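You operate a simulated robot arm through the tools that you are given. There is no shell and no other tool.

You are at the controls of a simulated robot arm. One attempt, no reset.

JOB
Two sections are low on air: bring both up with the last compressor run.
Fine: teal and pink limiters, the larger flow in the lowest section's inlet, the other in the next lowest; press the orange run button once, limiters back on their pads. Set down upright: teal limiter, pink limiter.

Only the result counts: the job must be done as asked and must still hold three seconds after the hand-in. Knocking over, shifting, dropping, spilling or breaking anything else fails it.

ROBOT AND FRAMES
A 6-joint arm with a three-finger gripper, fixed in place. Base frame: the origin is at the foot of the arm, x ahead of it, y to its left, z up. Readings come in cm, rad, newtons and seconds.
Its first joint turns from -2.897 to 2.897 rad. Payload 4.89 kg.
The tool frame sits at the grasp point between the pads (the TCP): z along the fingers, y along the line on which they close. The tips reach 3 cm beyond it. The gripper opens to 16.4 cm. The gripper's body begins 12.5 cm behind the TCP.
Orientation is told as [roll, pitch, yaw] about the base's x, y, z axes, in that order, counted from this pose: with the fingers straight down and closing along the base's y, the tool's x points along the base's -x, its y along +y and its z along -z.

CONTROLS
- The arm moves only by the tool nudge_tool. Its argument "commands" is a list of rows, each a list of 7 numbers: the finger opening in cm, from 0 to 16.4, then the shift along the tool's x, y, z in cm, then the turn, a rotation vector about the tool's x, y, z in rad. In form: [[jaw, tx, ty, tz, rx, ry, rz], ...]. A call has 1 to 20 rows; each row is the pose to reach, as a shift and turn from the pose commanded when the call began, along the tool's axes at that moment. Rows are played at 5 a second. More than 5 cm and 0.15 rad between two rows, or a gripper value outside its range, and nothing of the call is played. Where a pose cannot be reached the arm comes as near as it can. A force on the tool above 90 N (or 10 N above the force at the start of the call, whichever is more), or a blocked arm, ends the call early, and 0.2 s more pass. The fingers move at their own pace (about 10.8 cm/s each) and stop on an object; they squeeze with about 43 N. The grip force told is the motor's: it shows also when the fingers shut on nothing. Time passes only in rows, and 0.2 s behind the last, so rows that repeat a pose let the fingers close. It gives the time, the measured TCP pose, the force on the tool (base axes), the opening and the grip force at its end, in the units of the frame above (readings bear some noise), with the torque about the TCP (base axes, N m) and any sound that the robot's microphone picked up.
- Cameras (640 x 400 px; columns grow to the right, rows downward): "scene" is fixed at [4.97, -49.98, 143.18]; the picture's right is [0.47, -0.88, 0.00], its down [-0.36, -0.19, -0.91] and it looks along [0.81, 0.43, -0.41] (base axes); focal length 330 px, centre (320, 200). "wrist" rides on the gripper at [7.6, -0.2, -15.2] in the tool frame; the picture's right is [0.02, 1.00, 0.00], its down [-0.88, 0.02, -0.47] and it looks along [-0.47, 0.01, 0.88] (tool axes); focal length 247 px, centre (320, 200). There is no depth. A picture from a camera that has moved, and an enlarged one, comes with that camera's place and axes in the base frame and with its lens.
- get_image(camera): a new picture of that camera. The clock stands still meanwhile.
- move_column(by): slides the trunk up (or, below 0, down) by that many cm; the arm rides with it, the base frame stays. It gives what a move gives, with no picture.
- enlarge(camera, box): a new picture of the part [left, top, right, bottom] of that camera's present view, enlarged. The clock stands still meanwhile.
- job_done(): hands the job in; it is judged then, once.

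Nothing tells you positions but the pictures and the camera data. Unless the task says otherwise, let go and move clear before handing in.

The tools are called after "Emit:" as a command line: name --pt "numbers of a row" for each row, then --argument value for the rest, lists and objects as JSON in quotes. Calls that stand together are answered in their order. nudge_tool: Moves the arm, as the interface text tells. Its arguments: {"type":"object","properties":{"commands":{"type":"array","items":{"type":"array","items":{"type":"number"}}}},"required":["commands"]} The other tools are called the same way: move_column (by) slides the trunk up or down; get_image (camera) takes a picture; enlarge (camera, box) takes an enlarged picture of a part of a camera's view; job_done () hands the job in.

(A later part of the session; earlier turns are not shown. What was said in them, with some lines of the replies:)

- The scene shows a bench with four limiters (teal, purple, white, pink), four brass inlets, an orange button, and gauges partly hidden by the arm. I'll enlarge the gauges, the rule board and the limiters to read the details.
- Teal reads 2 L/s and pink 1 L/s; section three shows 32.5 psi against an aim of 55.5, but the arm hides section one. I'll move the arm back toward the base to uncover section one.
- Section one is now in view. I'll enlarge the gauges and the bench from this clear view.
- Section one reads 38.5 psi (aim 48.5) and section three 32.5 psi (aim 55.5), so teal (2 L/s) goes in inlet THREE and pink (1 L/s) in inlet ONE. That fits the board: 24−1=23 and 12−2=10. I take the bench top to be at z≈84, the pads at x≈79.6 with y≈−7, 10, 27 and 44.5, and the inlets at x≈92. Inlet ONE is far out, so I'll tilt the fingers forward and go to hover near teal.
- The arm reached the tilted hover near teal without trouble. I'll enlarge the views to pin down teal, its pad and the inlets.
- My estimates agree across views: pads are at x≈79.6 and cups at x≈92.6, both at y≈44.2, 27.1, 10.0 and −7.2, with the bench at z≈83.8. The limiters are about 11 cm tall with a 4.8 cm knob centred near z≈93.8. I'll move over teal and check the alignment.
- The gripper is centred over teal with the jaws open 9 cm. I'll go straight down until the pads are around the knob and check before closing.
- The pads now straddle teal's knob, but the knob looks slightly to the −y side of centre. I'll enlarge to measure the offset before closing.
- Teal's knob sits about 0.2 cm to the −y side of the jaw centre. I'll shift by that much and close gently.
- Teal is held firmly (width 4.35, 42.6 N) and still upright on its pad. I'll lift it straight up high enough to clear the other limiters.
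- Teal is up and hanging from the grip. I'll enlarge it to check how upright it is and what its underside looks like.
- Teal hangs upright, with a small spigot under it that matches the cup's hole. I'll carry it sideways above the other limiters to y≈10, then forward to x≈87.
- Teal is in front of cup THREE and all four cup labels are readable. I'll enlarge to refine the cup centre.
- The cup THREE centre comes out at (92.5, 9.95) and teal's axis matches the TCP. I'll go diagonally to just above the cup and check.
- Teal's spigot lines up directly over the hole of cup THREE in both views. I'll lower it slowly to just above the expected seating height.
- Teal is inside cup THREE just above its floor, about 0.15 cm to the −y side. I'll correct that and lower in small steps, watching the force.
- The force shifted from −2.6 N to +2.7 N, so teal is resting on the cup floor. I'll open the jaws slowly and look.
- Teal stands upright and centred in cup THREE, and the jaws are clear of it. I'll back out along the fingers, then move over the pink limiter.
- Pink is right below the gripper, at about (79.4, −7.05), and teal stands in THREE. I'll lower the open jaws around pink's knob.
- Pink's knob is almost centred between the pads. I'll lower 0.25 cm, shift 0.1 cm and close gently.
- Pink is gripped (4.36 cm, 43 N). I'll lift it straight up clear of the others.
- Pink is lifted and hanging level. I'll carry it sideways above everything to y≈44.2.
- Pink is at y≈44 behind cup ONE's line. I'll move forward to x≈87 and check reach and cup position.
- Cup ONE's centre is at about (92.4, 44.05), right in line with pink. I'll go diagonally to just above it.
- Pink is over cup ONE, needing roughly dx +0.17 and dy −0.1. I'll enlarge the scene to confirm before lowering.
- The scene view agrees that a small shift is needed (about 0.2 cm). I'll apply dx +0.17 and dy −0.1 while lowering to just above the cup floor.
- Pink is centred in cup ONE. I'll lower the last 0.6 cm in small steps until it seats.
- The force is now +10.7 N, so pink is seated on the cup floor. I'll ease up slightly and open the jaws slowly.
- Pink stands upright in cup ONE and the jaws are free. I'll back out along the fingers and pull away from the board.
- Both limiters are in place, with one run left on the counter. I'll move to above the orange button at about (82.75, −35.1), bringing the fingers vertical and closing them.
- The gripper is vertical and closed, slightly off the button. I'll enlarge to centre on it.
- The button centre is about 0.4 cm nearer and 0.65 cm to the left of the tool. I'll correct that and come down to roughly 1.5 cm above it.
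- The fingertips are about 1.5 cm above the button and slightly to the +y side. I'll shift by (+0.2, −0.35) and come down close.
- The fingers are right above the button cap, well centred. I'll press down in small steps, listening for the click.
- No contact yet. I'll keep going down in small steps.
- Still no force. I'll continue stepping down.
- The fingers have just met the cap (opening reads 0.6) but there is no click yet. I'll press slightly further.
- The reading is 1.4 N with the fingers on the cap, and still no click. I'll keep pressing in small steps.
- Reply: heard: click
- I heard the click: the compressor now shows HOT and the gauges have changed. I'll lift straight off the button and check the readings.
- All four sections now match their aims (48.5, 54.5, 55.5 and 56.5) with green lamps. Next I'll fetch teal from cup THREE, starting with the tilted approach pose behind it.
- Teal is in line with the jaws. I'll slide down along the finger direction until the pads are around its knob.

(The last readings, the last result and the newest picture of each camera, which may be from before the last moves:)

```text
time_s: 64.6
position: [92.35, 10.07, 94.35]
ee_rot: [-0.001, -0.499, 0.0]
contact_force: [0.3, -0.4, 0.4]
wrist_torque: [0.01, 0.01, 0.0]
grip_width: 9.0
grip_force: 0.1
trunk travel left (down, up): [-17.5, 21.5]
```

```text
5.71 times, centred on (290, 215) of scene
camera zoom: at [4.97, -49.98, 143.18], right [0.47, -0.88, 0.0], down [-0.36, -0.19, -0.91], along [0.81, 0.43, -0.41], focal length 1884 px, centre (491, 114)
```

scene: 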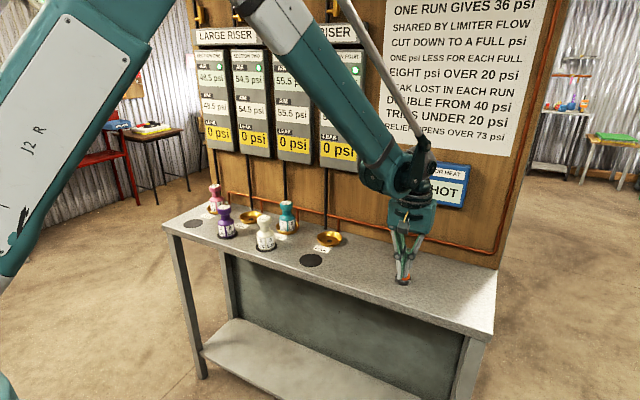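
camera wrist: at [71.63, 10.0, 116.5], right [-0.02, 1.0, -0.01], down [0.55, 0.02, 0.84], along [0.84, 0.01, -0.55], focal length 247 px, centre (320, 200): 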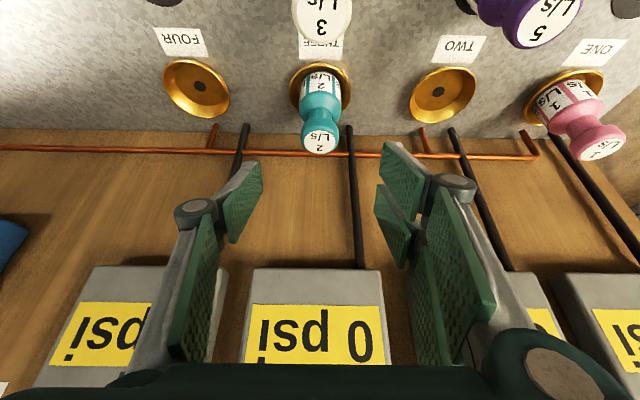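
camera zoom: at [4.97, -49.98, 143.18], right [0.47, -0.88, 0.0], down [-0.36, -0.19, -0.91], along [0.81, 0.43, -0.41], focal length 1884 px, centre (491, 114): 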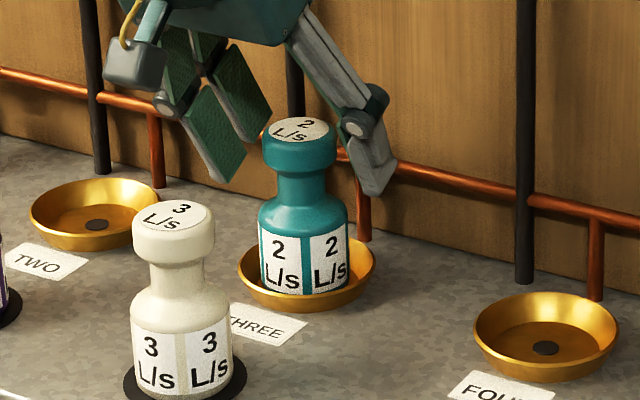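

The knob is centred and at the same relative position as in the first grasp. I'll shift −0.1 and close gently.

Emit:
nudge_tool --pt "8 0 -0.1 0 0 0 0" --pt "7 0 -0.1 0 0 0 0" --pt "6.2 0 -0.1 0 0 0 0" --pt "5.6 0 -0.1 0 0 0 0" --pt "5.2 0 -0.1 0 0 0 0" --pt "4.8 0 -0.1 0 0 0 0" --pt "4.4 0 -0.1 0 0 0 0" --pt "3.5 0 -0.1 0 0 0 0" --pt "2 0 -0.1 0 0 0 0" --pt "2 0 -0.1 0 0 0 0" --pt "2 0 -0.1 0 0 0 0"

Emit:
enlarge --camera "wrist" --box '[220, 20, 420, 220]'

Emit:
enlarge --camera "scene" --box '[250, 180, 330, 250]'

```text
time_s: 67.0
position: [92.41, 9.95, 94.39]
ee_rot: [0.0, -0.5, 0.002]
contact_force: [0.7, 2.1, 1.1]
wrist_torque: [0.04, 0.0, 0.02]
grip_width: 4.39
grip_force: 42.9
trunk travel left (down, up): [-17.5, 21.5]
```

```text
2.00 times, centred on (320, 120) of wrist
camera zoom: at [78.37, 9.81, 104.02], right [-0.02, 1.0, -0.01], down [0.55, 0.02, 0.84], along [0.84, 0.01, -0.55], focal length 494 px, centre (320, 360)
```

zoom: 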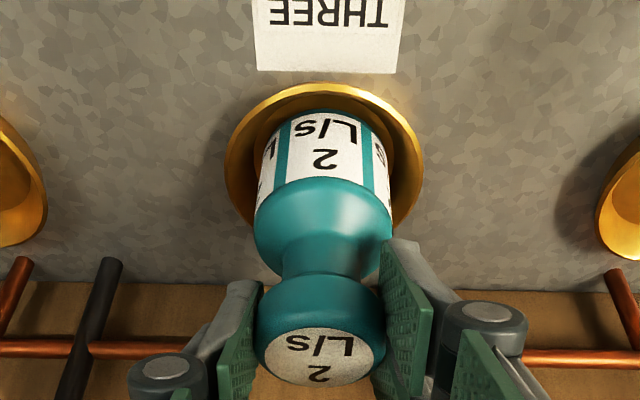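

```text
5.71 times, centred on (290, 215) of scene
camera zoom: at [4.97, -49.98, 143.18], right [0.47, -0.88, 0.0], down [-0.36, -0.19, -0.91], along [0.81, 0.43, -0.41], focal length 1884 px, centre (491, 114)
```

zoom: 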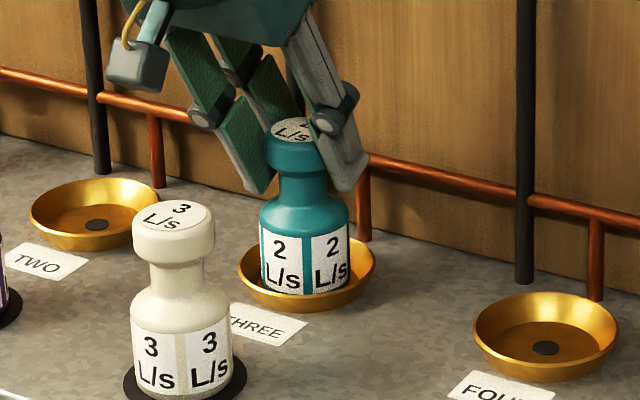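

Teal is gripped again (4.39 cm, 43 N). I'll lift it straight out of the cup and then back away from the board at carrying height.

Emit:
nudge_tool --pt "2 -0.24 0 -0.44 0 0 0" --pt "2 -0.72 0 -1.32 0 0 0" --pt "2 -1.44 0 -2.63 0 0 0" --pt "2 -2.4 0 -4.39 0 0 0" --pt "2 -3.1 0 -6.0 0 0 0" --pt "2 -3.1 0 -8.8 0 0 0" --pt "2 -2.6 0 -12 0 0 0" --pt "2 -2.2 0 -14.6 0 0 0" --pt "2 -2.12 0 -15.36 0 0 0" --pt "2 -2.12 0 -15.36 0 0 0"

Emit:
get_image --camera "wrist"

Emit:
enlarge --camera "scene" --box '[170, 110, 350, 260]'

```text
time_s: 69.2
position: [86.84, 9.77, 108.58]
ee_rot: [0.0, -0.502, 0.0]
contact_force: [0.0, -1.2, -2.3]
wrist_torque: [0.0, -0.01, -0.03]
grip_width: 4.38
grip_force: 42.4
trunk travel left (down, up): [-17.5, 21.5]
```

```text
taken
camera wrist: at [72.89, 9.77, 118.34], right [-0.02, 1.0, -0.01], down [0.55, 0.02, 0.84], along [0.84, 0.01, -0.55], focal length 247 px, centre (320, 200)
```

wrist: 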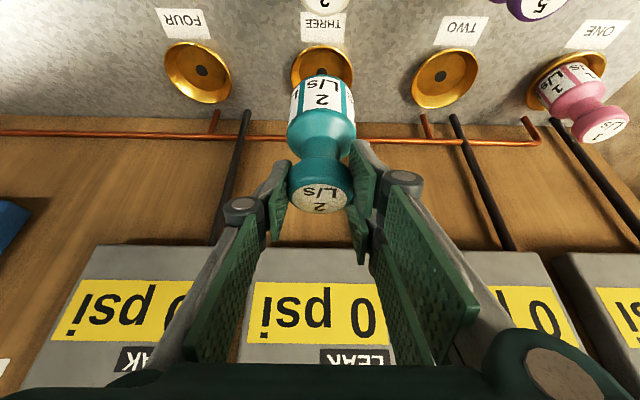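

```text
2.67 times, centred on (260, 185) of scene
camera zoom: at [4.97, -49.98, 143.18], right [0.47, -0.88, 0.0], down [-0.36, -0.19, -0.91], along [0.81, 0.43, -0.41], focal length 879 px, centre (480, 240)
```

zoom: 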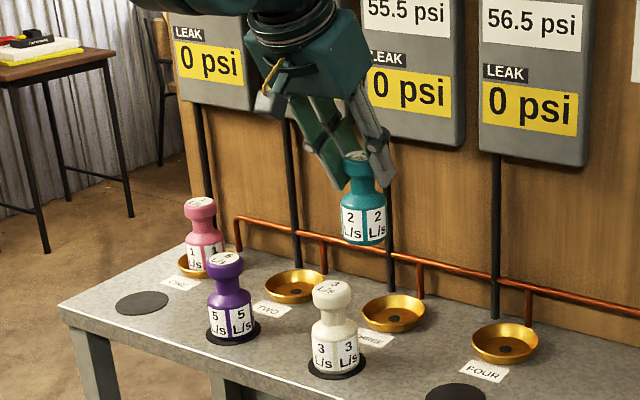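

Teal is clear of the cup and hanging straight. I'll carry it back to above its own pad at about (79.6, 44.1).

Emit:
nudge_tool --pt "2 0.19 1.03 -0.11 0 0 0" --pt "2 0.56 3.08 -0.33 0 0 0" --pt "2 1.12 6.16 -0.65 0 0 0" --pt "2 1.74 9.6 -1.02 0 0 0" --pt "2 2.36 13 -1.38 0 0 0" --pt "2 3.05 16.8 -1.78 0 0 0" --pt "2 3.73 20.5 -2.18 0 0 0" --pt "2 4.35 23.9 -2.54 0 0 0" --pt "2 4.98 27.4 -2.9 0 0 0" --pt "2 5.47 30.1 -3.19 0 0 0" --pt "2 5.85 32.1 -3.41 0 0 0" --pt "2 6.1 33.5 -3.56 0 0 0" --pt "2 6.22 34.2 -3.63 0 0 0" --pt "2 6.22 34.2 -3.63 0 0 0"

Emit:
enlarge --camera "wrist" --box '[230, 0, 410, 220]'

Emit:
enlarge --camera "scene" --box '[150, 130, 270, 250]'

```text
time_s: 72.2
position: [79.5, 44.02, 109.03]
ee_rot: [0.0, -0.5, 0.0]
contact_force: [-0.1, 0.1, -3.1]
wrist_torque: [0.0, -0.03, -0.01]
grip_width: 4.39
grip_force: 42.5
trunk travel left (down, up): [-17.5, 21.5]
```

```text
1.82 times, centred on (320, 110) of wrist
camera zoom: at [65.45, 43.96, 118.73], right [-0.02, 1.0, -0.01], down [0.55, 0.02, 0.84], along [0.84, 0.01, -0.55], focal length 449 px, centre (320, 364)
```

zoom: 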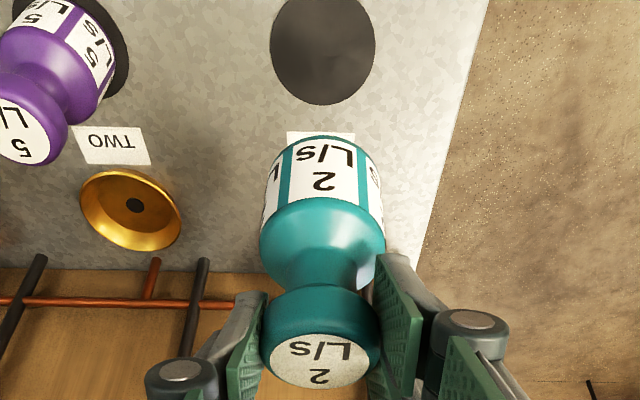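

```text
3.33 times, centred on (210, 190) of scene
camera zoom: at [4.97, -49.98, 143.18], right [0.47, -0.88, 0.0], down [-0.36, -0.19, -0.91], along [0.81, 0.43, -0.41], focal length 1099 px, centre (687, 233)
```

zoom: 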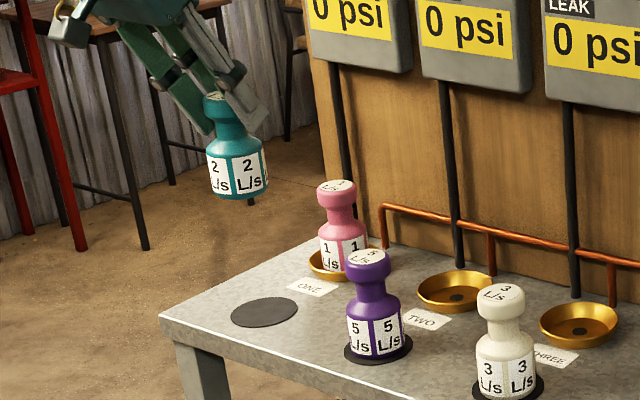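

The pad is directly below teal to within 0.1–0.2 cm. I'll lower it to just above the pad and check.

Emit:
nudge_tool --pt "2 0.5 -0.08 0.9 0 0 0" --pt "2 1.5 -0.08 2.8 0 0 0" --pt "2 2.9 -0.08 5.4 0 0 0" --pt "2 4.3 -0.08 7.9 0 0 0" --pt "2 5.4 -0.08 10.0 0 0 0" --pt "2 6.2 -0.08 11.4 0 0 0" --pt "2 6.45 -0.08 11.9 0 0 0" --pt "2 6.45 -0.08 11.9 0 0 0"

Emit:
enlarge --camera "wrist" --box '[230, 20, 410, 220]'

Emit:
enlarge --camera "scene" --box '[165, 180, 235, 250]'

```text
time_s: 74.0
position: [79.85, 44.01, 95.45]
ee_rot: [0.001, -0.498, 0.001]
contact_force: [0.0, 0.1, -3.4]
wrist_torque: [0.0, 0.0, 0.01]
grip_width: 4.39
grip_force: 42.4
trunk travel left (down, up): [-17.5, 21.5]
```

```text
2.00 times, centred on (320, 120) of wrist
camera zoom: at [65.8, 44.01, 105.2], right [-0.02, 1.0, -0.01], down [0.55, 0.02, 0.84], along [0.84, 0.01, -0.55], focal length 494 px, centre (320, 360)
```

zoom: 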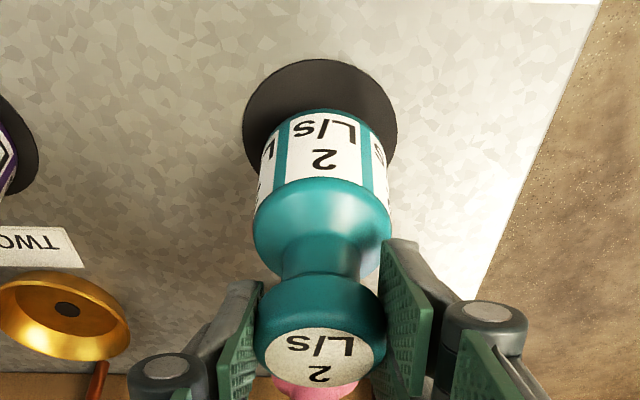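

```text
5.71 times, centred on (200, 215) of scene
camera zoom: at [4.97, -49.98, 143.18], right [0.47, -0.88, 0.0], down [-0.36, -0.19, -0.91], along [0.81, 0.43, -0.41], focal length 1884 px, centre (1006, 114)
```

zoom: 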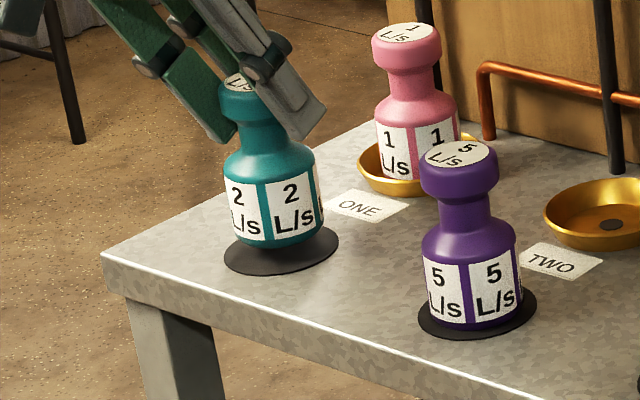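

Teal is about 1.2 cm above its pad; my move log says I'm 0.26 cm too far forward and 0.1 cm to the +y side. I'll correct that and lower in small steps.

Emit:
nudge_tool --pt "2 0.12 -0.06 -0.06 0 0 0" --pt "2 0.23 -0.12 -0.12 0 0 0" --pt "2 0.42 -0.12 0.23 0 0 0" --pt "2 0.61 -0.12 0.58 0 0 0" --pt "2 0.76 -0.12 0.85 0 0 0" --pt "2 0.76 -0.12 0.85 0 0 0"

Emit:
enlarge --camera "wrist" --box '[220, 60, 420, 240]'

Emit:
enlarge --camera "scene" --box '[165, 180, 235, 250]'

```text
time_s: 75.4
position: [79.47, 43.89, 94.43]
ee_rot: [0.001, -0.5, -0.001]
contact_force: [0.0, -0.2, -3.0]
wrist_torque: [-0.02, -0.02, 0.0]
grip_width: 4.38
grip_force: 42.6
trunk travel left (down, up): [-17.5, 21.5]
```

```text
2.22 times, centred on (320, 150) of wrist
camera zoom: at [65.51, 43.86, 104.11], right [-0.02, 1.0, -0.01], down [0.55, 0.02, 0.84], along [0.84, 0.01, -0.55], focal length 549 px, centre (320, 311)
```

zoom: 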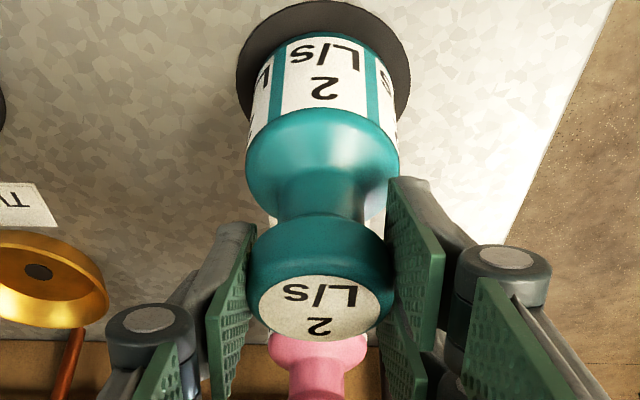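

```text
5.71 times, centred on (200, 215) of scene
camera zoom: at [4.97, -49.98, 143.18], right [0.47, -0.88, 0.0], down [-0.36, -0.19, -0.91], along [0.81, 0.43, -0.41], focal length 1884 px, centre (1006, 114)
```

zoom: 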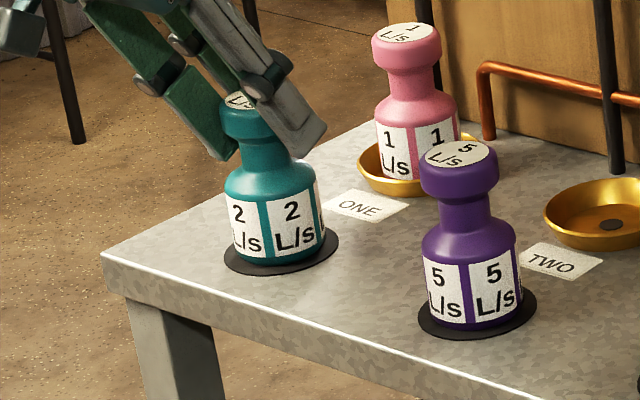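

Teal is nearly on its pad and the view matches the original. I'll lower the last few millimetres until I feel contact.

Emit:
nudge_tool --pt "2 0.05 0 0.09 0 0 0" --pt "2 0.1 0 0.18 0 0 0" --pt "2 0.12 0 0.22 0 0 0"

```text
time_s: 76.2
position: [79.52, 44.02, 94.26]
ee_rot: [0.0, -0.5, -0.002]
contact_force: [-2.8, -3.6, 8.5]
wrist_torque: [-0.56, 0.24, -0.05]
grip_width: 4.36
grip_force: 42.7
trunk travel left (down, up): [-17.5, 21.5]
```

Contact is made (+8.5 N), with a slight edge load. I'll ease up a touch and open slowly so teal settles flat.

Emit:
nudge_tool --pt "2 -0.03 0 -0.05 0 0 0" --pt "2 -0.03 0 -0.05 0 0 0"

Emit:
enlarge --camera "scene" --box '[165, 180, 235, 250]'

```text
time_s: 76.8
position: [79.56, 44.08, 94.29]
ee_rot: [0.0, -0.5, 0.0]
contact_force: [3.0, -0.1, 3.5]
wrist_torque: [-0.01, -0.29, -0.01]
grip_width: 4.37
grip_force: 43.2
trunk travel left (down, up): [-17.5, 21.5]
```

```text
5.71 times, centred on (200, 215) of scene
camera zoom: at [4.97, -49.98, 143.18], right [0.47, -0.88, 0.0], down [-0.36, -0.19, -0.91], along [0.81, 0.43, -0.41], focal length 1884 px, centre (1006, 114)
```

zoom: 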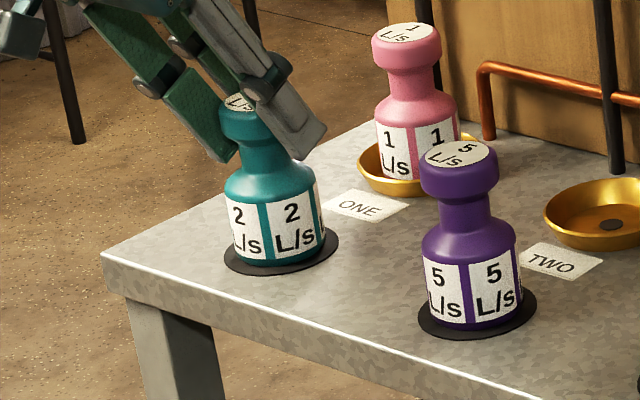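

Teal rests flat on its pad with a light load. I'll open the jaws slowly.

Emit:
nudge_tool --pt "4.2 0 0 0 0 0 0" --pt "4.5 0 0 0 0 0 0" --pt "4.8 0 0 0 0 0 0" --pt "5.2 0 0 0 0 0 0" --pt "6 0 0 0 0 0 0" --pt "7 0 0 0 0 0 0" --pt "8 0 0 0 0 0 0" --pt "9 0 0 0 0 0 0" --pt "9 0 0 0 0 0 0"

Emit:
enlarge --camera "scene" --box '[165, 180, 235, 250]'

Emit:
enlarge --camera "wrist" --box '[220, 60, 420, 240]'

```text
time_s: 78.8
position: [79.62, 44.06, 94.26]
ee_rot: [0.001, -0.501, 0.0]
contact_force: [0.0, 0.0, 0.2]
wrist_torque: [0.02, 0.0, 0.03]
grip_width: 8.99
grip_force: 0.0
trunk travel left (down, up): [-17.5, 21.5]
```

```text
5.71 times, centred on (200, 215) of scene
camera zoom: at [4.97, -49.98, 143.18], right [0.47, -0.88, 0.0], down [-0.36, -0.19, -0.91], along [0.81, 0.43, -0.41], focal length 1884 px, centre (1006, 114)
```

zoom: 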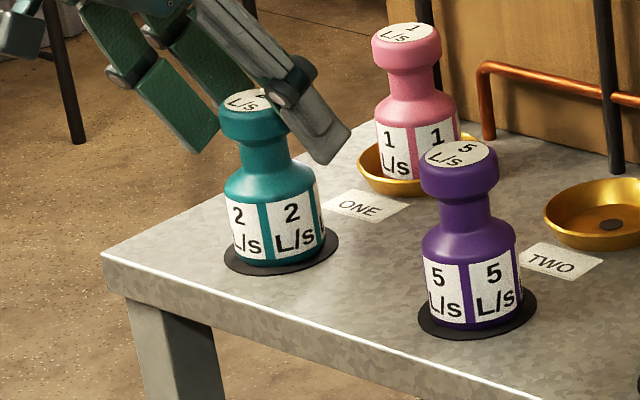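

```text
2.22 times, centred on (320, 150) of wrist
camera zoom: at [65.52, 43.93, 103.94], right [-0.02, 1.0, -0.01], down [0.55, 0.02, 0.84], along [0.84, 0.01, -0.55], focal length 549 px, centre (320, 311)
```

zoom: 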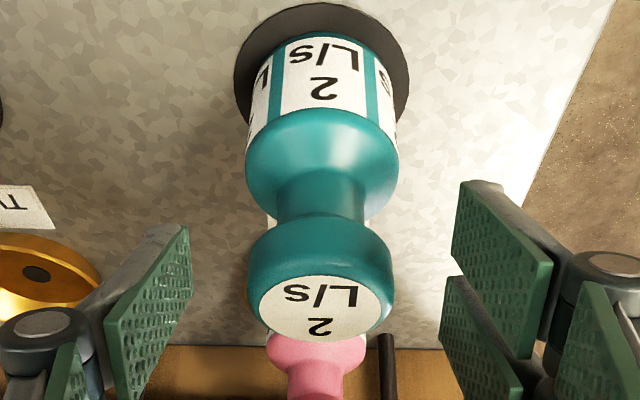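

Teal stands upright on its own pad and is released. Next I'll back off and go to the approach pose behind pink in cup ONE.

Emit:
nudge_tool --pt "9 0 0 -1.5 0 0 0" --pt "9 0 0 -4.5 0 0 0" --pt "9 0 0 -8 0 0 0" --pt "9 0 0 -10 0 0 0" --pt "9 -1.5 0 -10 0 0 0" --pt "9 -4.5 0.1 -9.6 0 0 0" --pt "9 -7.5 0.15 -9 0 0 0" --pt "9 -10 0.15 -8.6 0 0 0" --pt "9 -11.3 0.15 -8.4 0 0 0" --pt "9 -11.55 0.15 -8.37 0 0 0" --pt "9 -11.55 0.15 -8.37 0 0 0"

Emit:
get_image --camera "wrist"

Emit:
enlarge --camera "scene" --box '[150, 130, 270, 250]'

```text
time_s: 81.2
position: [85.63, 44.15, 107.03]
ee_rot: [-0.001, -0.501, -0.001]
contact_force: [0.3, -0.2, -0.2]
wrist_torque: [0.0, -0.01, 0.04]
grip_width: 8.99
grip_force: 0.2
trunk travel left (down, up): [-17.5, 21.5]
```

```text
taken
camera wrist: at [71.69, 43.99, 116.68], right [-0.02, 1.0, -0.01], down [0.55, 0.02, 0.84], along [0.84, 0.01, -0.55], focal length 247 px, centre (320, 200)
```

wrist: 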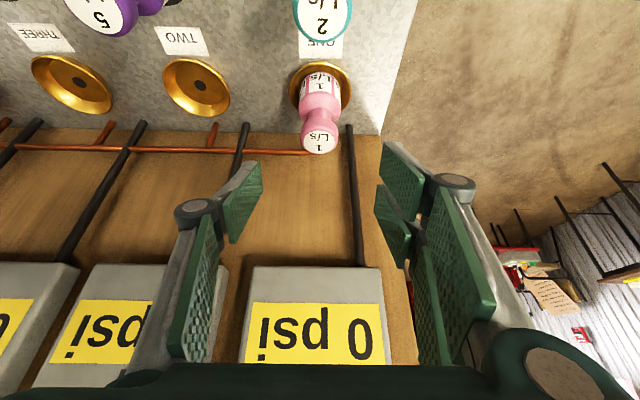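

```text
3.33 times, centred on (210, 190) of scene
camera zoom: at [4.97, -49.98, 143.18], right [0.47, -0.88, 0.0], down [-0.36, -0.19, -0.91], along [0.81, 0.43, -0.41], focal length 1099 px, centre (687, 233)
```

zoom: 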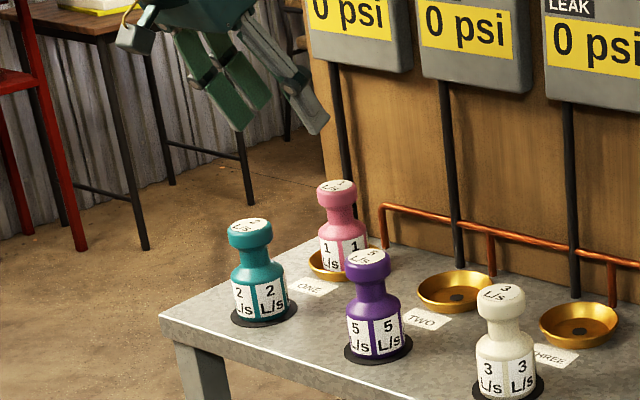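

Teal is back on its pad, and pink in cup ONE lines up with the jaws. I'll slide down along the fingers around pink's knob.

Emit:
nudge_tool --pt "9 0 0 1.0 0 0 0" --pt "9 0 0 3.5 0 0 0" --pt "9 0 0 6.5 0 0 0" --pt "9 0 0 9.5 0 0 0" --pt "9 0 0 12 0 0 0" --pt "9 0 0 13.9 0 0 0" --pt "9 0 0 14.5 0 0 0" --pt "9 0 0 14.5 0 0 0"

Emit:
enlarge --camera "wrist" --box '[220, 100, 420, 240]'

Emit:
enlarge --camera "scene" --box '[180, 160, 250, 230]'

```text
time_s: 83.0
position: [92.63, 44.16, 94.32]
ee_rot: [-0.002, -0.5, 0.0]
contact_force: [0.6, 0.0, 0.3]
wrist_torque: [-0.05, 0.0, -0.03]
grip_width: 9.01
grip_force: 0.1
trunk travel left (down, up): [-17.5, 21.5]
```

```text
2.86 times, centred on (320, 170) of wrist
camera zoom: at [78.6, 43.94, 103.99], right [-0.02, 1.0, -0.01], down [0.55, 0.02, 0.84], along [0.84, 0.01, -0.55], focal length 706 px, centre (320, 286)
```

zoom: 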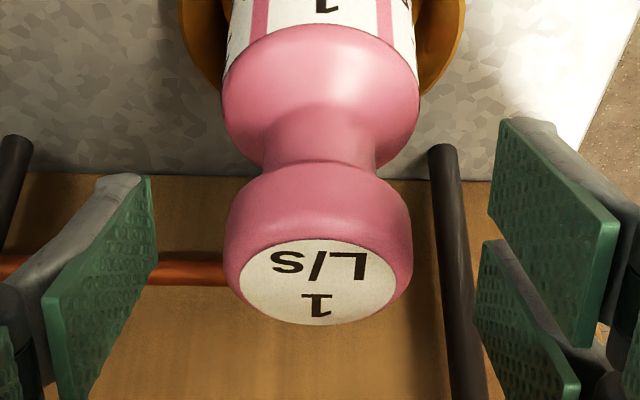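

```text
5.71 times, centred on (215, 195) of scene
camera zoom: at [4.97, -49.98, 143.18], right [0.47, -0.88, 0.0], down [-0.36, -0.19, -0.91], along [0.81, 0.43, -0.41], focal length 1884 px, centre (920, 229)
```

zoom: 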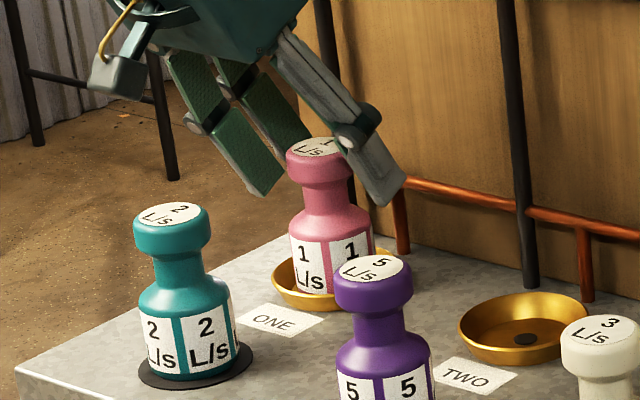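

Pink's knob is centred between the pads, the same as before. I'll shift −0.1 and close gently.

Emit:
nudge_tool --pt "8 0 -0.1 0 0 0 0" --pt "7 0 -0.1 0 0 0 0" --pt "6.2 0 -0.1 0 0 0 0" --pt "5.6 0 -0.1 0 0 0 0" --pt "5.2 0 -0.1 0 0 0 0" --pt "4.8 0 -0.1 0 0 0 0" --pt "4.4 0 -0.1 0 0 0 0" --pt "3.5 0 -0.1 0 0 0 0" --pt "2 0 -0.1 0 0 0 0" --pt "2 0 -0.1 0 0 0 0" --pt "2 0 -0.1 0 0 0 0"

Emit:
enlarge --camera "wrist" --box '[220, 20, 420, 220]'

```text
time_s: 85.4
position: [92.52, 43.99, 94.28]
ee_rot: [0.0, -0.501, -0.001]
contact_force: [0.6, 1.2, 0.9]
wrist_torque: [0.03, -0.01, 0.02]
grip_width: 4.37
grip_force: 42.8
trunk travel left (down, up): [-17.5, 21.5]
```

```text
2.00 times, centred on (320, 120) of wrist
camera zoom: at [78.51, 43.86, 104.01], right [-0.02, 1.0, -0.01], down [0.55, 0.02, 0.84], along [0.84, 0.01, -0.55], focal length 494 px, centre (320, 360)
```

zoom: 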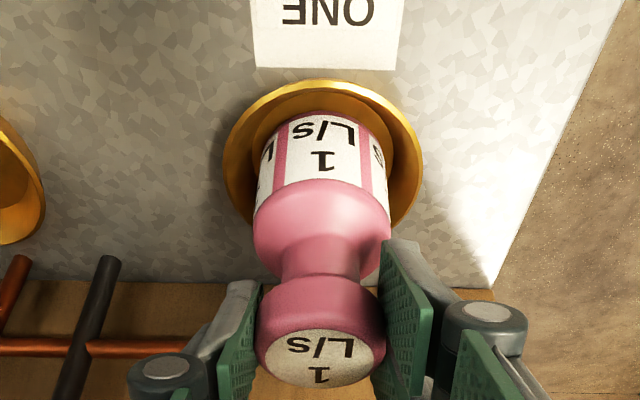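

Pink is gripped (4.37 cm, 43 N). I'll lift it out of cup ONE and pull back to carrying height.

Emit:
nudge_tool --pt "2 -0.24 0 -0.44 0 0 0" --pt "2 -0.72 0 -1.32 0 0 0" --pt "2 -1.44 0 -2.63 0 0 0" --pt "2 -2.4 0 -4.39 0 0 0" --pt "2 -3.1 0 -6.0 0 0 0" --pt "2 -3.1 0 -8.8 0 0 0" --pt "2 -2.6 0 -12 0 0 0" --pt "2 -2.2 0 -14.6 0 0 0" --pt "2 -2.12 0 -15.36 0 0 0" --pt "2 -2.12 0 -15.36 0 0 0"

Emit:
get_image --camera "wrist"

Emit:
enlarge --camera "scene" --box '[160, 120, 280, 250]'

```text
time_s: 87.6
position: [87.2, 43.98, 108.8]
ee_rot: [-0.001, -0.499, 0.001]
contact_force: [-0.7, -0.3, -3.1]
wrist_torque: [0.02, -0.03, 0.01]
grip_width: 4.36
grip_force: 42.5
trunk travel left (down, up): [-17.5, 21.5]
```

```text
taken
camera wrist: at [73.2, 43.76, 118.5], right [-0.02, 1.0, -0.01], down [0.55, 0.02, 0.84], along [0.84, 0.01, -0.55], focal length 247 px, centre (320, 200)
```

wrist: 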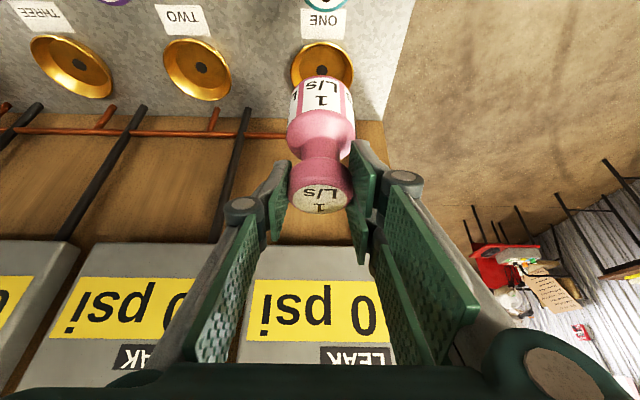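

```text
3.08 times, centred on (220, 185) of scene
camera zoom: at [4.97, -49.98, 143.18], right [0.47, -0.88, 0.0], down [-0.36, -0.19, -0.91], along [0.81, 0.43, -0.41], focal length 1014 px, centre (628, 246)
```

zoom: 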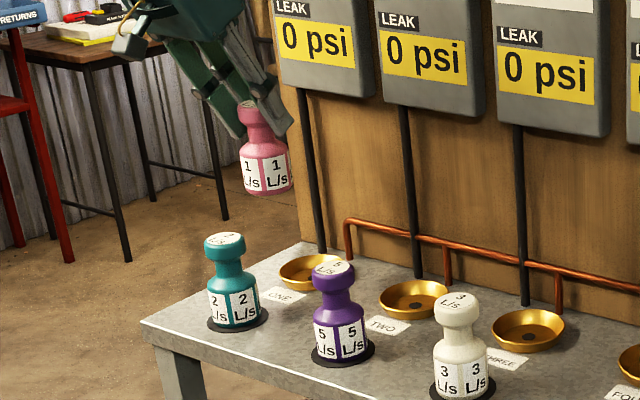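

Pink is out of the cup and hanging straight. I'll carry it back to above its own pad at about (79.5, −7.1).

Emit:
nudge_tool --pt "2 0.11 -0.82 -0.06 0 0 0" --pt "2 0.34 -2.56 -0.18 0 0 0" --pt "2 0.67 -5.11 -0.37 0 0 0" --pt "2 1.11 -8.43 -0.6 0 0 0" --pt "2 1.61 -12.26 -0.88 0 0 0" --pt "2 2.11 -16.1 -1.15 0 0 0" --pt "2 2.61 -19.93 -1.43 0 0 0" --pt "2 3.12 -23.76 -1.7 0 0 0" --pt "2 3.62 -27.59 -1.98 0 0 0" --pt "2 4.12 -31.43 -2.25 0 0 0" --pt "2 4.63 -35.26 -2.53 0 0 0" --pt "2 5.1 -38.84 -2.78 0 0 0" --pt "2 5.53 -42.16 -3.02 0 0 0" --pt "2 5.9 -44.97 -3.22 0 0 0" --pt "2 6.24 -47.52 -3.41 0 0 0" --pt "2 6.47 -49.31 -3.53 0 0 0" --pt "2 6.64 -50.59 -3.63 0 0 0" --pt "2 6.71 -51.1 -3.66 0 0 0" --pt "2 6.71 -51.1 -3.66 0 0 0"

Emit:
enlarge --camera "wrist" --box '[230, 0, 410, 220]'

Emit:
enlarge --camera "scene" --box '[260, 150, 360, 275]'

```text
time_s: 91.6
position: [79.4, -7.13, 108.66]
ee_rot: [0.0, -0.5, 0.0]
contact_force: [0.6, -0.5, -2.9]
wrist_torque: [-0.01, -0.01, 0.04]
grip_width: 4.37
grip_force: 42.9
trunk travel left (down, up): [-17.5, 21.5]
```

```text
1.82 times, centred on (320, 110) of wrist
camera zoom: at [65.32, -7.25, 118.41], right [-0.02, 1.0, -0.01], down [0.55, 0.02, 0.84], along [0.84, 0.01, -0.55], focal length 449 px, centre (320, 364)
```

zoom: 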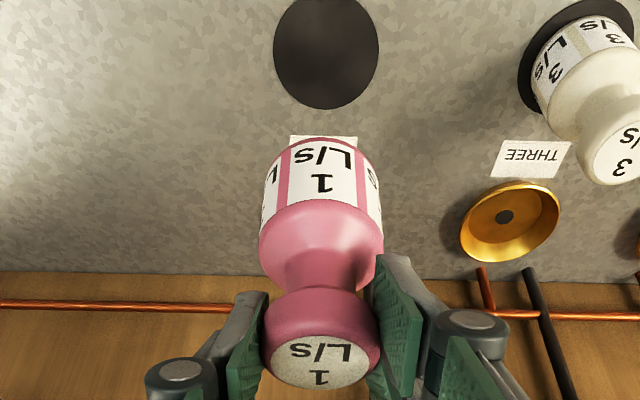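

```text
3.20 times, centred on (310, 212) of scene
camera zoom: at [4.97, -49.98, 143.18], right [0.47, -0.88, 0.0], down [-0.36, -0.19, -0.91], along [0.81, 0.43, -0.41], focal length 1055 px, centre (352, 160)
```

zoom: 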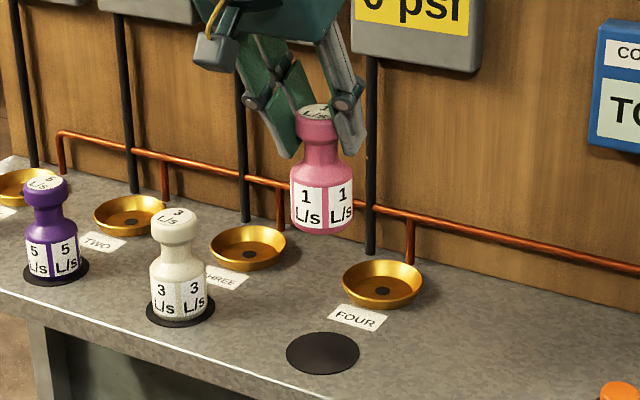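

Pink's pad is directly below, as when I first lifted it. I'll lower to about 1 cm above the pad and check.

Emit:
nudge_tool --pt "2 0.5 0 0.9 0 0 0" --pt "2 1.5 0 2.75 0 0 0" --pt "2 2.9 0 5.3 0 0 0" --pt "2 4.3 0 7.87 0 0 0" --pt "2 5.4 0 9.88 0 0 0" --pt "2 6.2 0 11.35 0 0 0" --pt "2 6.52 0 11.94 0 0 0" --pt "2 6.52 0 11.94 0 0 0"

Emit:
enlarge --camera "wrist" --box '[220, 60, 420, 240]'

Emit:
enlarge --camera "scene" --box '[275, 200, 345, 275]'

```text
time_s: 93.4
position: [79.72, -7.03, 95.19]
ee_rot: [0.0, -0.499, -0.001]
contact_force: [0.2, -0.8, -3.8]
wrist_torque: [-0.01, 0.03, -0.03]
grip_width: 4.38
grip_force: 42.8
trunk travel left (down, up): [-17.5, 21.5]
```

```text
2.22 times, centred on (320, 150) of wrist
camera zoom: at [65.58, -7.19, 104.91], right [-0.02, 1.0, -0.01], down [0.55, 0.02, 0.84], along [0.84, 0.01, -0.55], focal length 549 px, centre (320, 311)
```

zoom: 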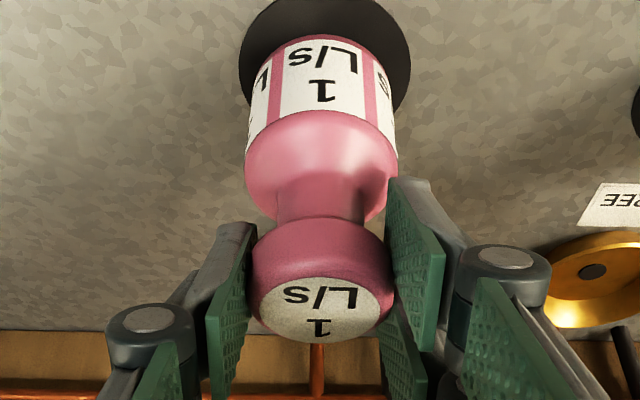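

```text
5.33 times, centred on (310, 238) of scene
camera zoom: at [4.97, -49.98, 143.18], right [0.47, -0.88, 0.0], down [-0.36, -0.19, -0.91], along [0.81, 0.43, -0.41], focal length 1758 px, centre (373, 0)
```

zoom: 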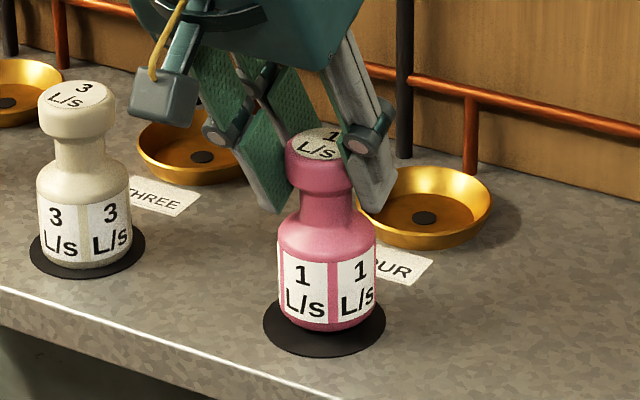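

Pink is centred over its pad. I'll lower slowly to just above contact.

Emit:
nudge_tool --pt "2 0.12 0 0.22 0 0 0" --pt "2 0.24 0 0.44 0 0 0" --pt "2 0.34 0 0.62 0 0 0" --pt "2 0.4 0 0.74 0 0 0" --pt "2 0.4 0 0.74 0 0 0"

```text
time_s: 94.6
position: [79.5, -7.19, 94.43]
ee_rot: [0.001, -0.5, 0.0]
contact_force: [-0.4, 0.1, -3.4]
wrist_torque: [-0.04, -0.01, 0.03]
grip_width: 4.37
grip_force: 43.0
trunk travel left (down, up): [-17.5, 21.5]
```

No contact yet. I'll take a few more fine steps down.

Emit:
nudge_tool --pt "2 0.04 0 0.07 0 0 0" --pt "2 0.07 0 0.13 0 0 0" --pt "2 0.09 0 0.17 0 0 0"

```text
time_s: 95.4
position: [79.49, -7.12, 94.35]
ee_rot: [0.0, -0.5, 0.002]
contact_force: [3.2, -0.6, 11.0]
wrist_torque: [0.26, -0.22, -0.03]
grip_width: 4.35
grip_force: 42.8
trunk travel left (down, up): [-17.5, 21.5]
```

Contact is made (+11 N). I'll ease up a touch and check that pink sits flat before releasing.

Emit:
nudge_tool --pt "2 -0.03 0 -0.06 0 0 0" --pt "2 -0.03 0 -0.06 0 0 0"

Emit:
enlarge --camera "scene" --box '[275, 200, 345, 275]'

```text
time_s: 96.0
position: [79.48, -7.15, 94.24]
ee_rot: [0.0, -0.5, 0.0]
contact_force: [4.5, -4.2, 11.8]
wrist_torque: [-0.08, -0.34, -0.03]
grip_width: 4.39
grip_force: 43.3
trunk travel left (down, up): [-17.5, 21.5]
```

```text
5.33 times, centred on (310, 238) of scene
camera zoom: at [4.97, -49.98, 143.18], right [0.47, -0.88, 0.0], down [-0.36, -0.19, -0.91], along [0.81, 0.43, -0.41], focal length 1758 px, centre (373, 0)
```

zoom: 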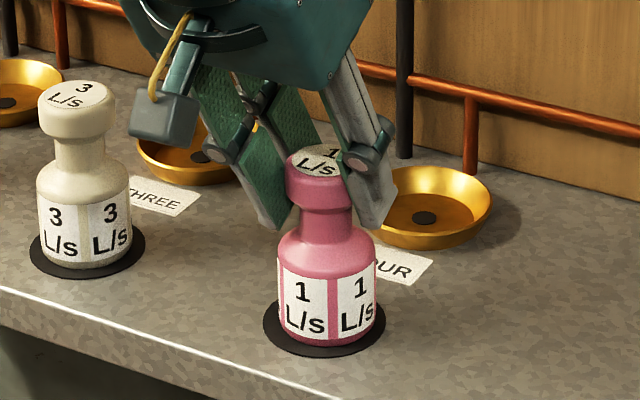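

The load is still about 12 N. I'll ease up slightly more before opening.

Emit:
nudge_tool --pt "2 -0.03 0 -0.05 0 0 0" --pt "2 -0.03 0 -0.05 0 0 0" --pt "2 -0.03 0 -0.05 0 0 0"

```text
time_s: 96.8
position: [79.5, -7.03, 94.32]
ee_rot: [0.0, -0.501, -0.001]
contact_force: [-1.6, 0.2, 0.9]
wrist_torque: [0.07, 0.1, 0.04]
grip_width: 4.39
grip_force: 42.5
trunk travel left (down, up): [-17.5, 21.5]
```

Pink now rests on its pad with almost no load. I'll open the jaws slowly.

Emit:
nudge_tool --pt "4.2 0 0 0 0 0 0" --pt "4.5 0 0 0 0 0 0" --pt "4.8 0 0 0 0 0 0" --pt "5.2 0 0 0 0 0 0" --pt "6 0 0 0 0 0 0" --pt "7 0 0 0 0 0 0" --pt "8 0 0 0 0 0 0" --pt "9 0 0 0 0 0 0" --pt "9 0 0 0 0 0 0"

Emit:
enlarge --camera "scene" --box '[275, 200, 345, 275]'

Emit:
enlarge --camera "wrist" --box '[220, 60, 420, 240]'

```text
time_s: 98.8
position: [79.39, -7.04, 94.25]
ee_rot: [-0.001, -0.502, 0.0]
contact_force: [-0.4, 0.9, -0.1]
wrist_torque: [0.0, -0.02, -0.01]
grip_width: 9.0
grip_force: 0.0
trunk travel left (down, up): [-17.5, 21.5]
```

```text
5.33 times, centred on (310, 238) of scene
camera zoom: at [4.97, -49.98, 143.18], right [0.47, -0.88, 0.0], down [-0.36, -0.19, -0.91], along [0.81, 0.43, -0.41], focal length 1758 px, centre (373, 0)
```

zoom: 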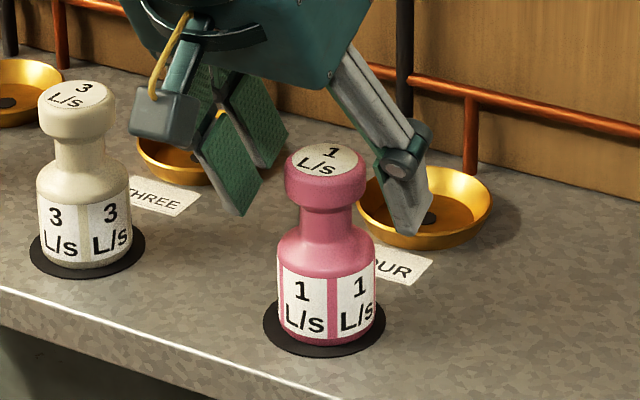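

```text
2.22 times, centred on (320, 150) of wrist
camera zoom: at [65.45, -7.22, 103.97], right [-0.02, 1.0, -0.01], down [0.55, 0.02, 0.84], along [0.84, 0.01, -0.55], focal length 549 px, centre (320, 311)
```

zoom: 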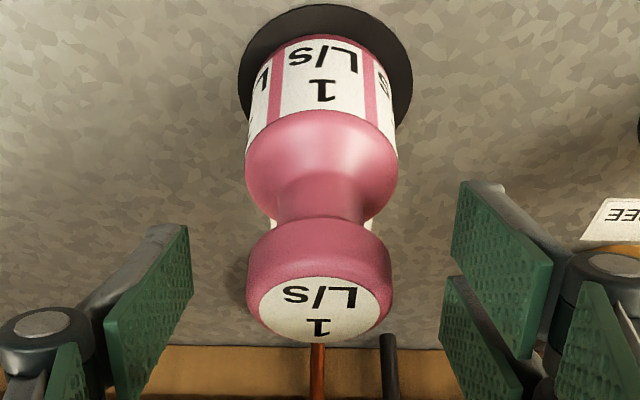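

Pink stands upright on its own pad and is released. I'll back away along the fingers and retreat well clear, then check everything.

Emit:
nudge_tool --pt "9 0 0 -1.5 0 0 0" --pt "9 0 0 -4.5 0 0 0" --pt "9 0 0 -8.5 0 0 0" --pt "9 0 0 -12.5 0 0 0" --pt "9 0 0 -16.5 0 0 0" --pt "9 0 0 -20 0 0 0" --pt "9 2 0 -23 0 0 0" --pt "9 5 0 -25 0 0 0" --pt "9 8 0 -26.5 0 0 0" --pt "9 10 0 -27.5 0 0 0" --pt "9 10 0 -27.5 0 0 0"

Emit:
get_image --camera "scene"

Emit:
enlarge --camera "scene" --box '[160, 150, 350, 280]'

Emit:
enlarge --camera "scene" --box '[340, 130, 500, 300]'

Emit:
enlarge --camera "scene" --box '[180, 0, 370, 170]'

```text
time_s: 101.2
position: [57.67, -7.08, 113.56]
ee_rot: [-0.001, -0.501, 0.0]
contact_force: [-1.4, 0.5, 0.9]
wrist_torque: [0.0, -0.09, -0.02]
grip_width: 9.02
grip_force: 0.0
trunk travel left (down, up): [-17.5, 21.5]
```

```text
taken
```

scene: 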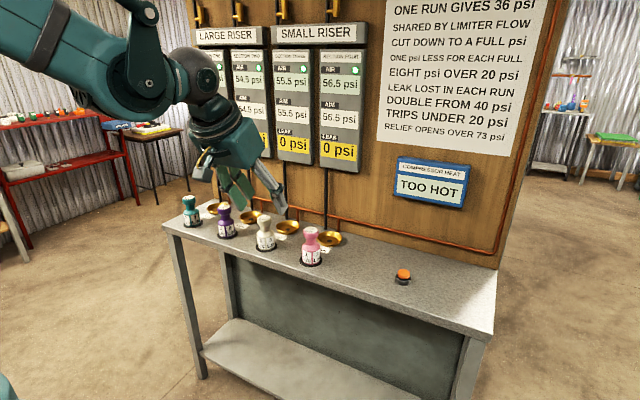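

```text
3.08 times, centred on (255, 215) of scene
camera zoom: at [4.97, -49.98, 143.18], right [0.47, -0.88, 0.0], down [-0.36, -0.19, -0.91], along [0.81, 0.43, -0.41], focal length 1014 px, centre (520, 154)
```

zoom: 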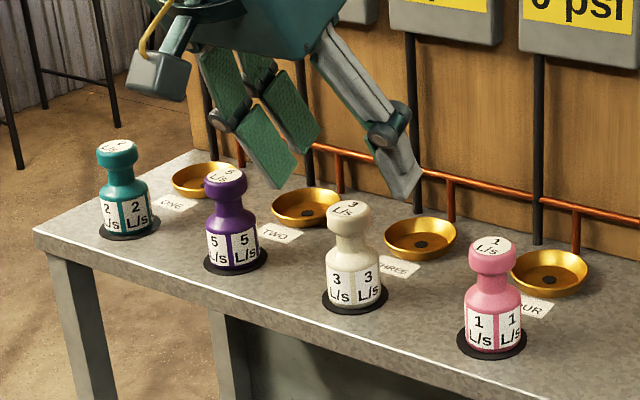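

```text
2.35 times, centred on (420, 215) of scene
camera zoom: at [4.97, -49.98, 143.18], right [0.47, -0.88, 0.0], down [-0.36, -0.19, -0.91], along [0.81, 0.43, -0.41], focal length 776 px, centre (85, 165)
```

zoom: 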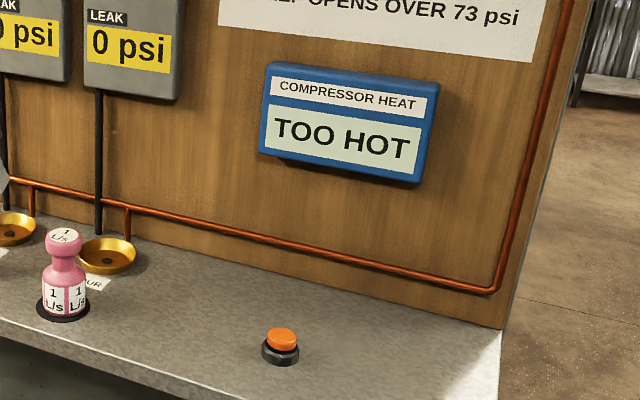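

```text
2.35 times, centred on (275, 85) of scene
camera zoom: at [4.97, -49.98, 143.18], right [0.47, -0.88, 0.0], down [-0.36, -0.19, -0.91], along [0.81, 0.43, -0.41], focal length 776 px, centre (426, 471)
```

zoom: 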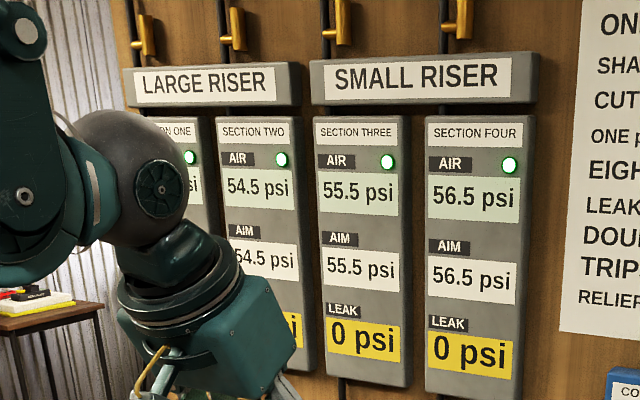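

All four sections show green at their aims, and the run button was pressed once, so the counter now reads TOO HOT. Teal and pink stand upright on their own pads, nothing else has moved, and the arm is clear. I'm handing the job in.

Emit:
job_done

```text
The job is handed in.
```

The job is handed in, and both low sections came up to their aims on the last compressor run. Section three went from 32.5 to 55.5 psi and section one from 38.5 to 48.5 psi. All four lamps were green at my last check.

- **Limiters:** teal (2 L/s) went in inlet THREE, the lowest section, and pink (1 L/s) in inlet ONE, the next lowest. Both are back upright on their own pads and released.
- **Run button:** I pressed it once and heard one click. The heat display now reads "TOO HOT", so there are no runs left.
- **Everything else:** in the last pictures the purple and white limiters, the cups and the button looked unmoved. The arm is pulled back clear of the bench.
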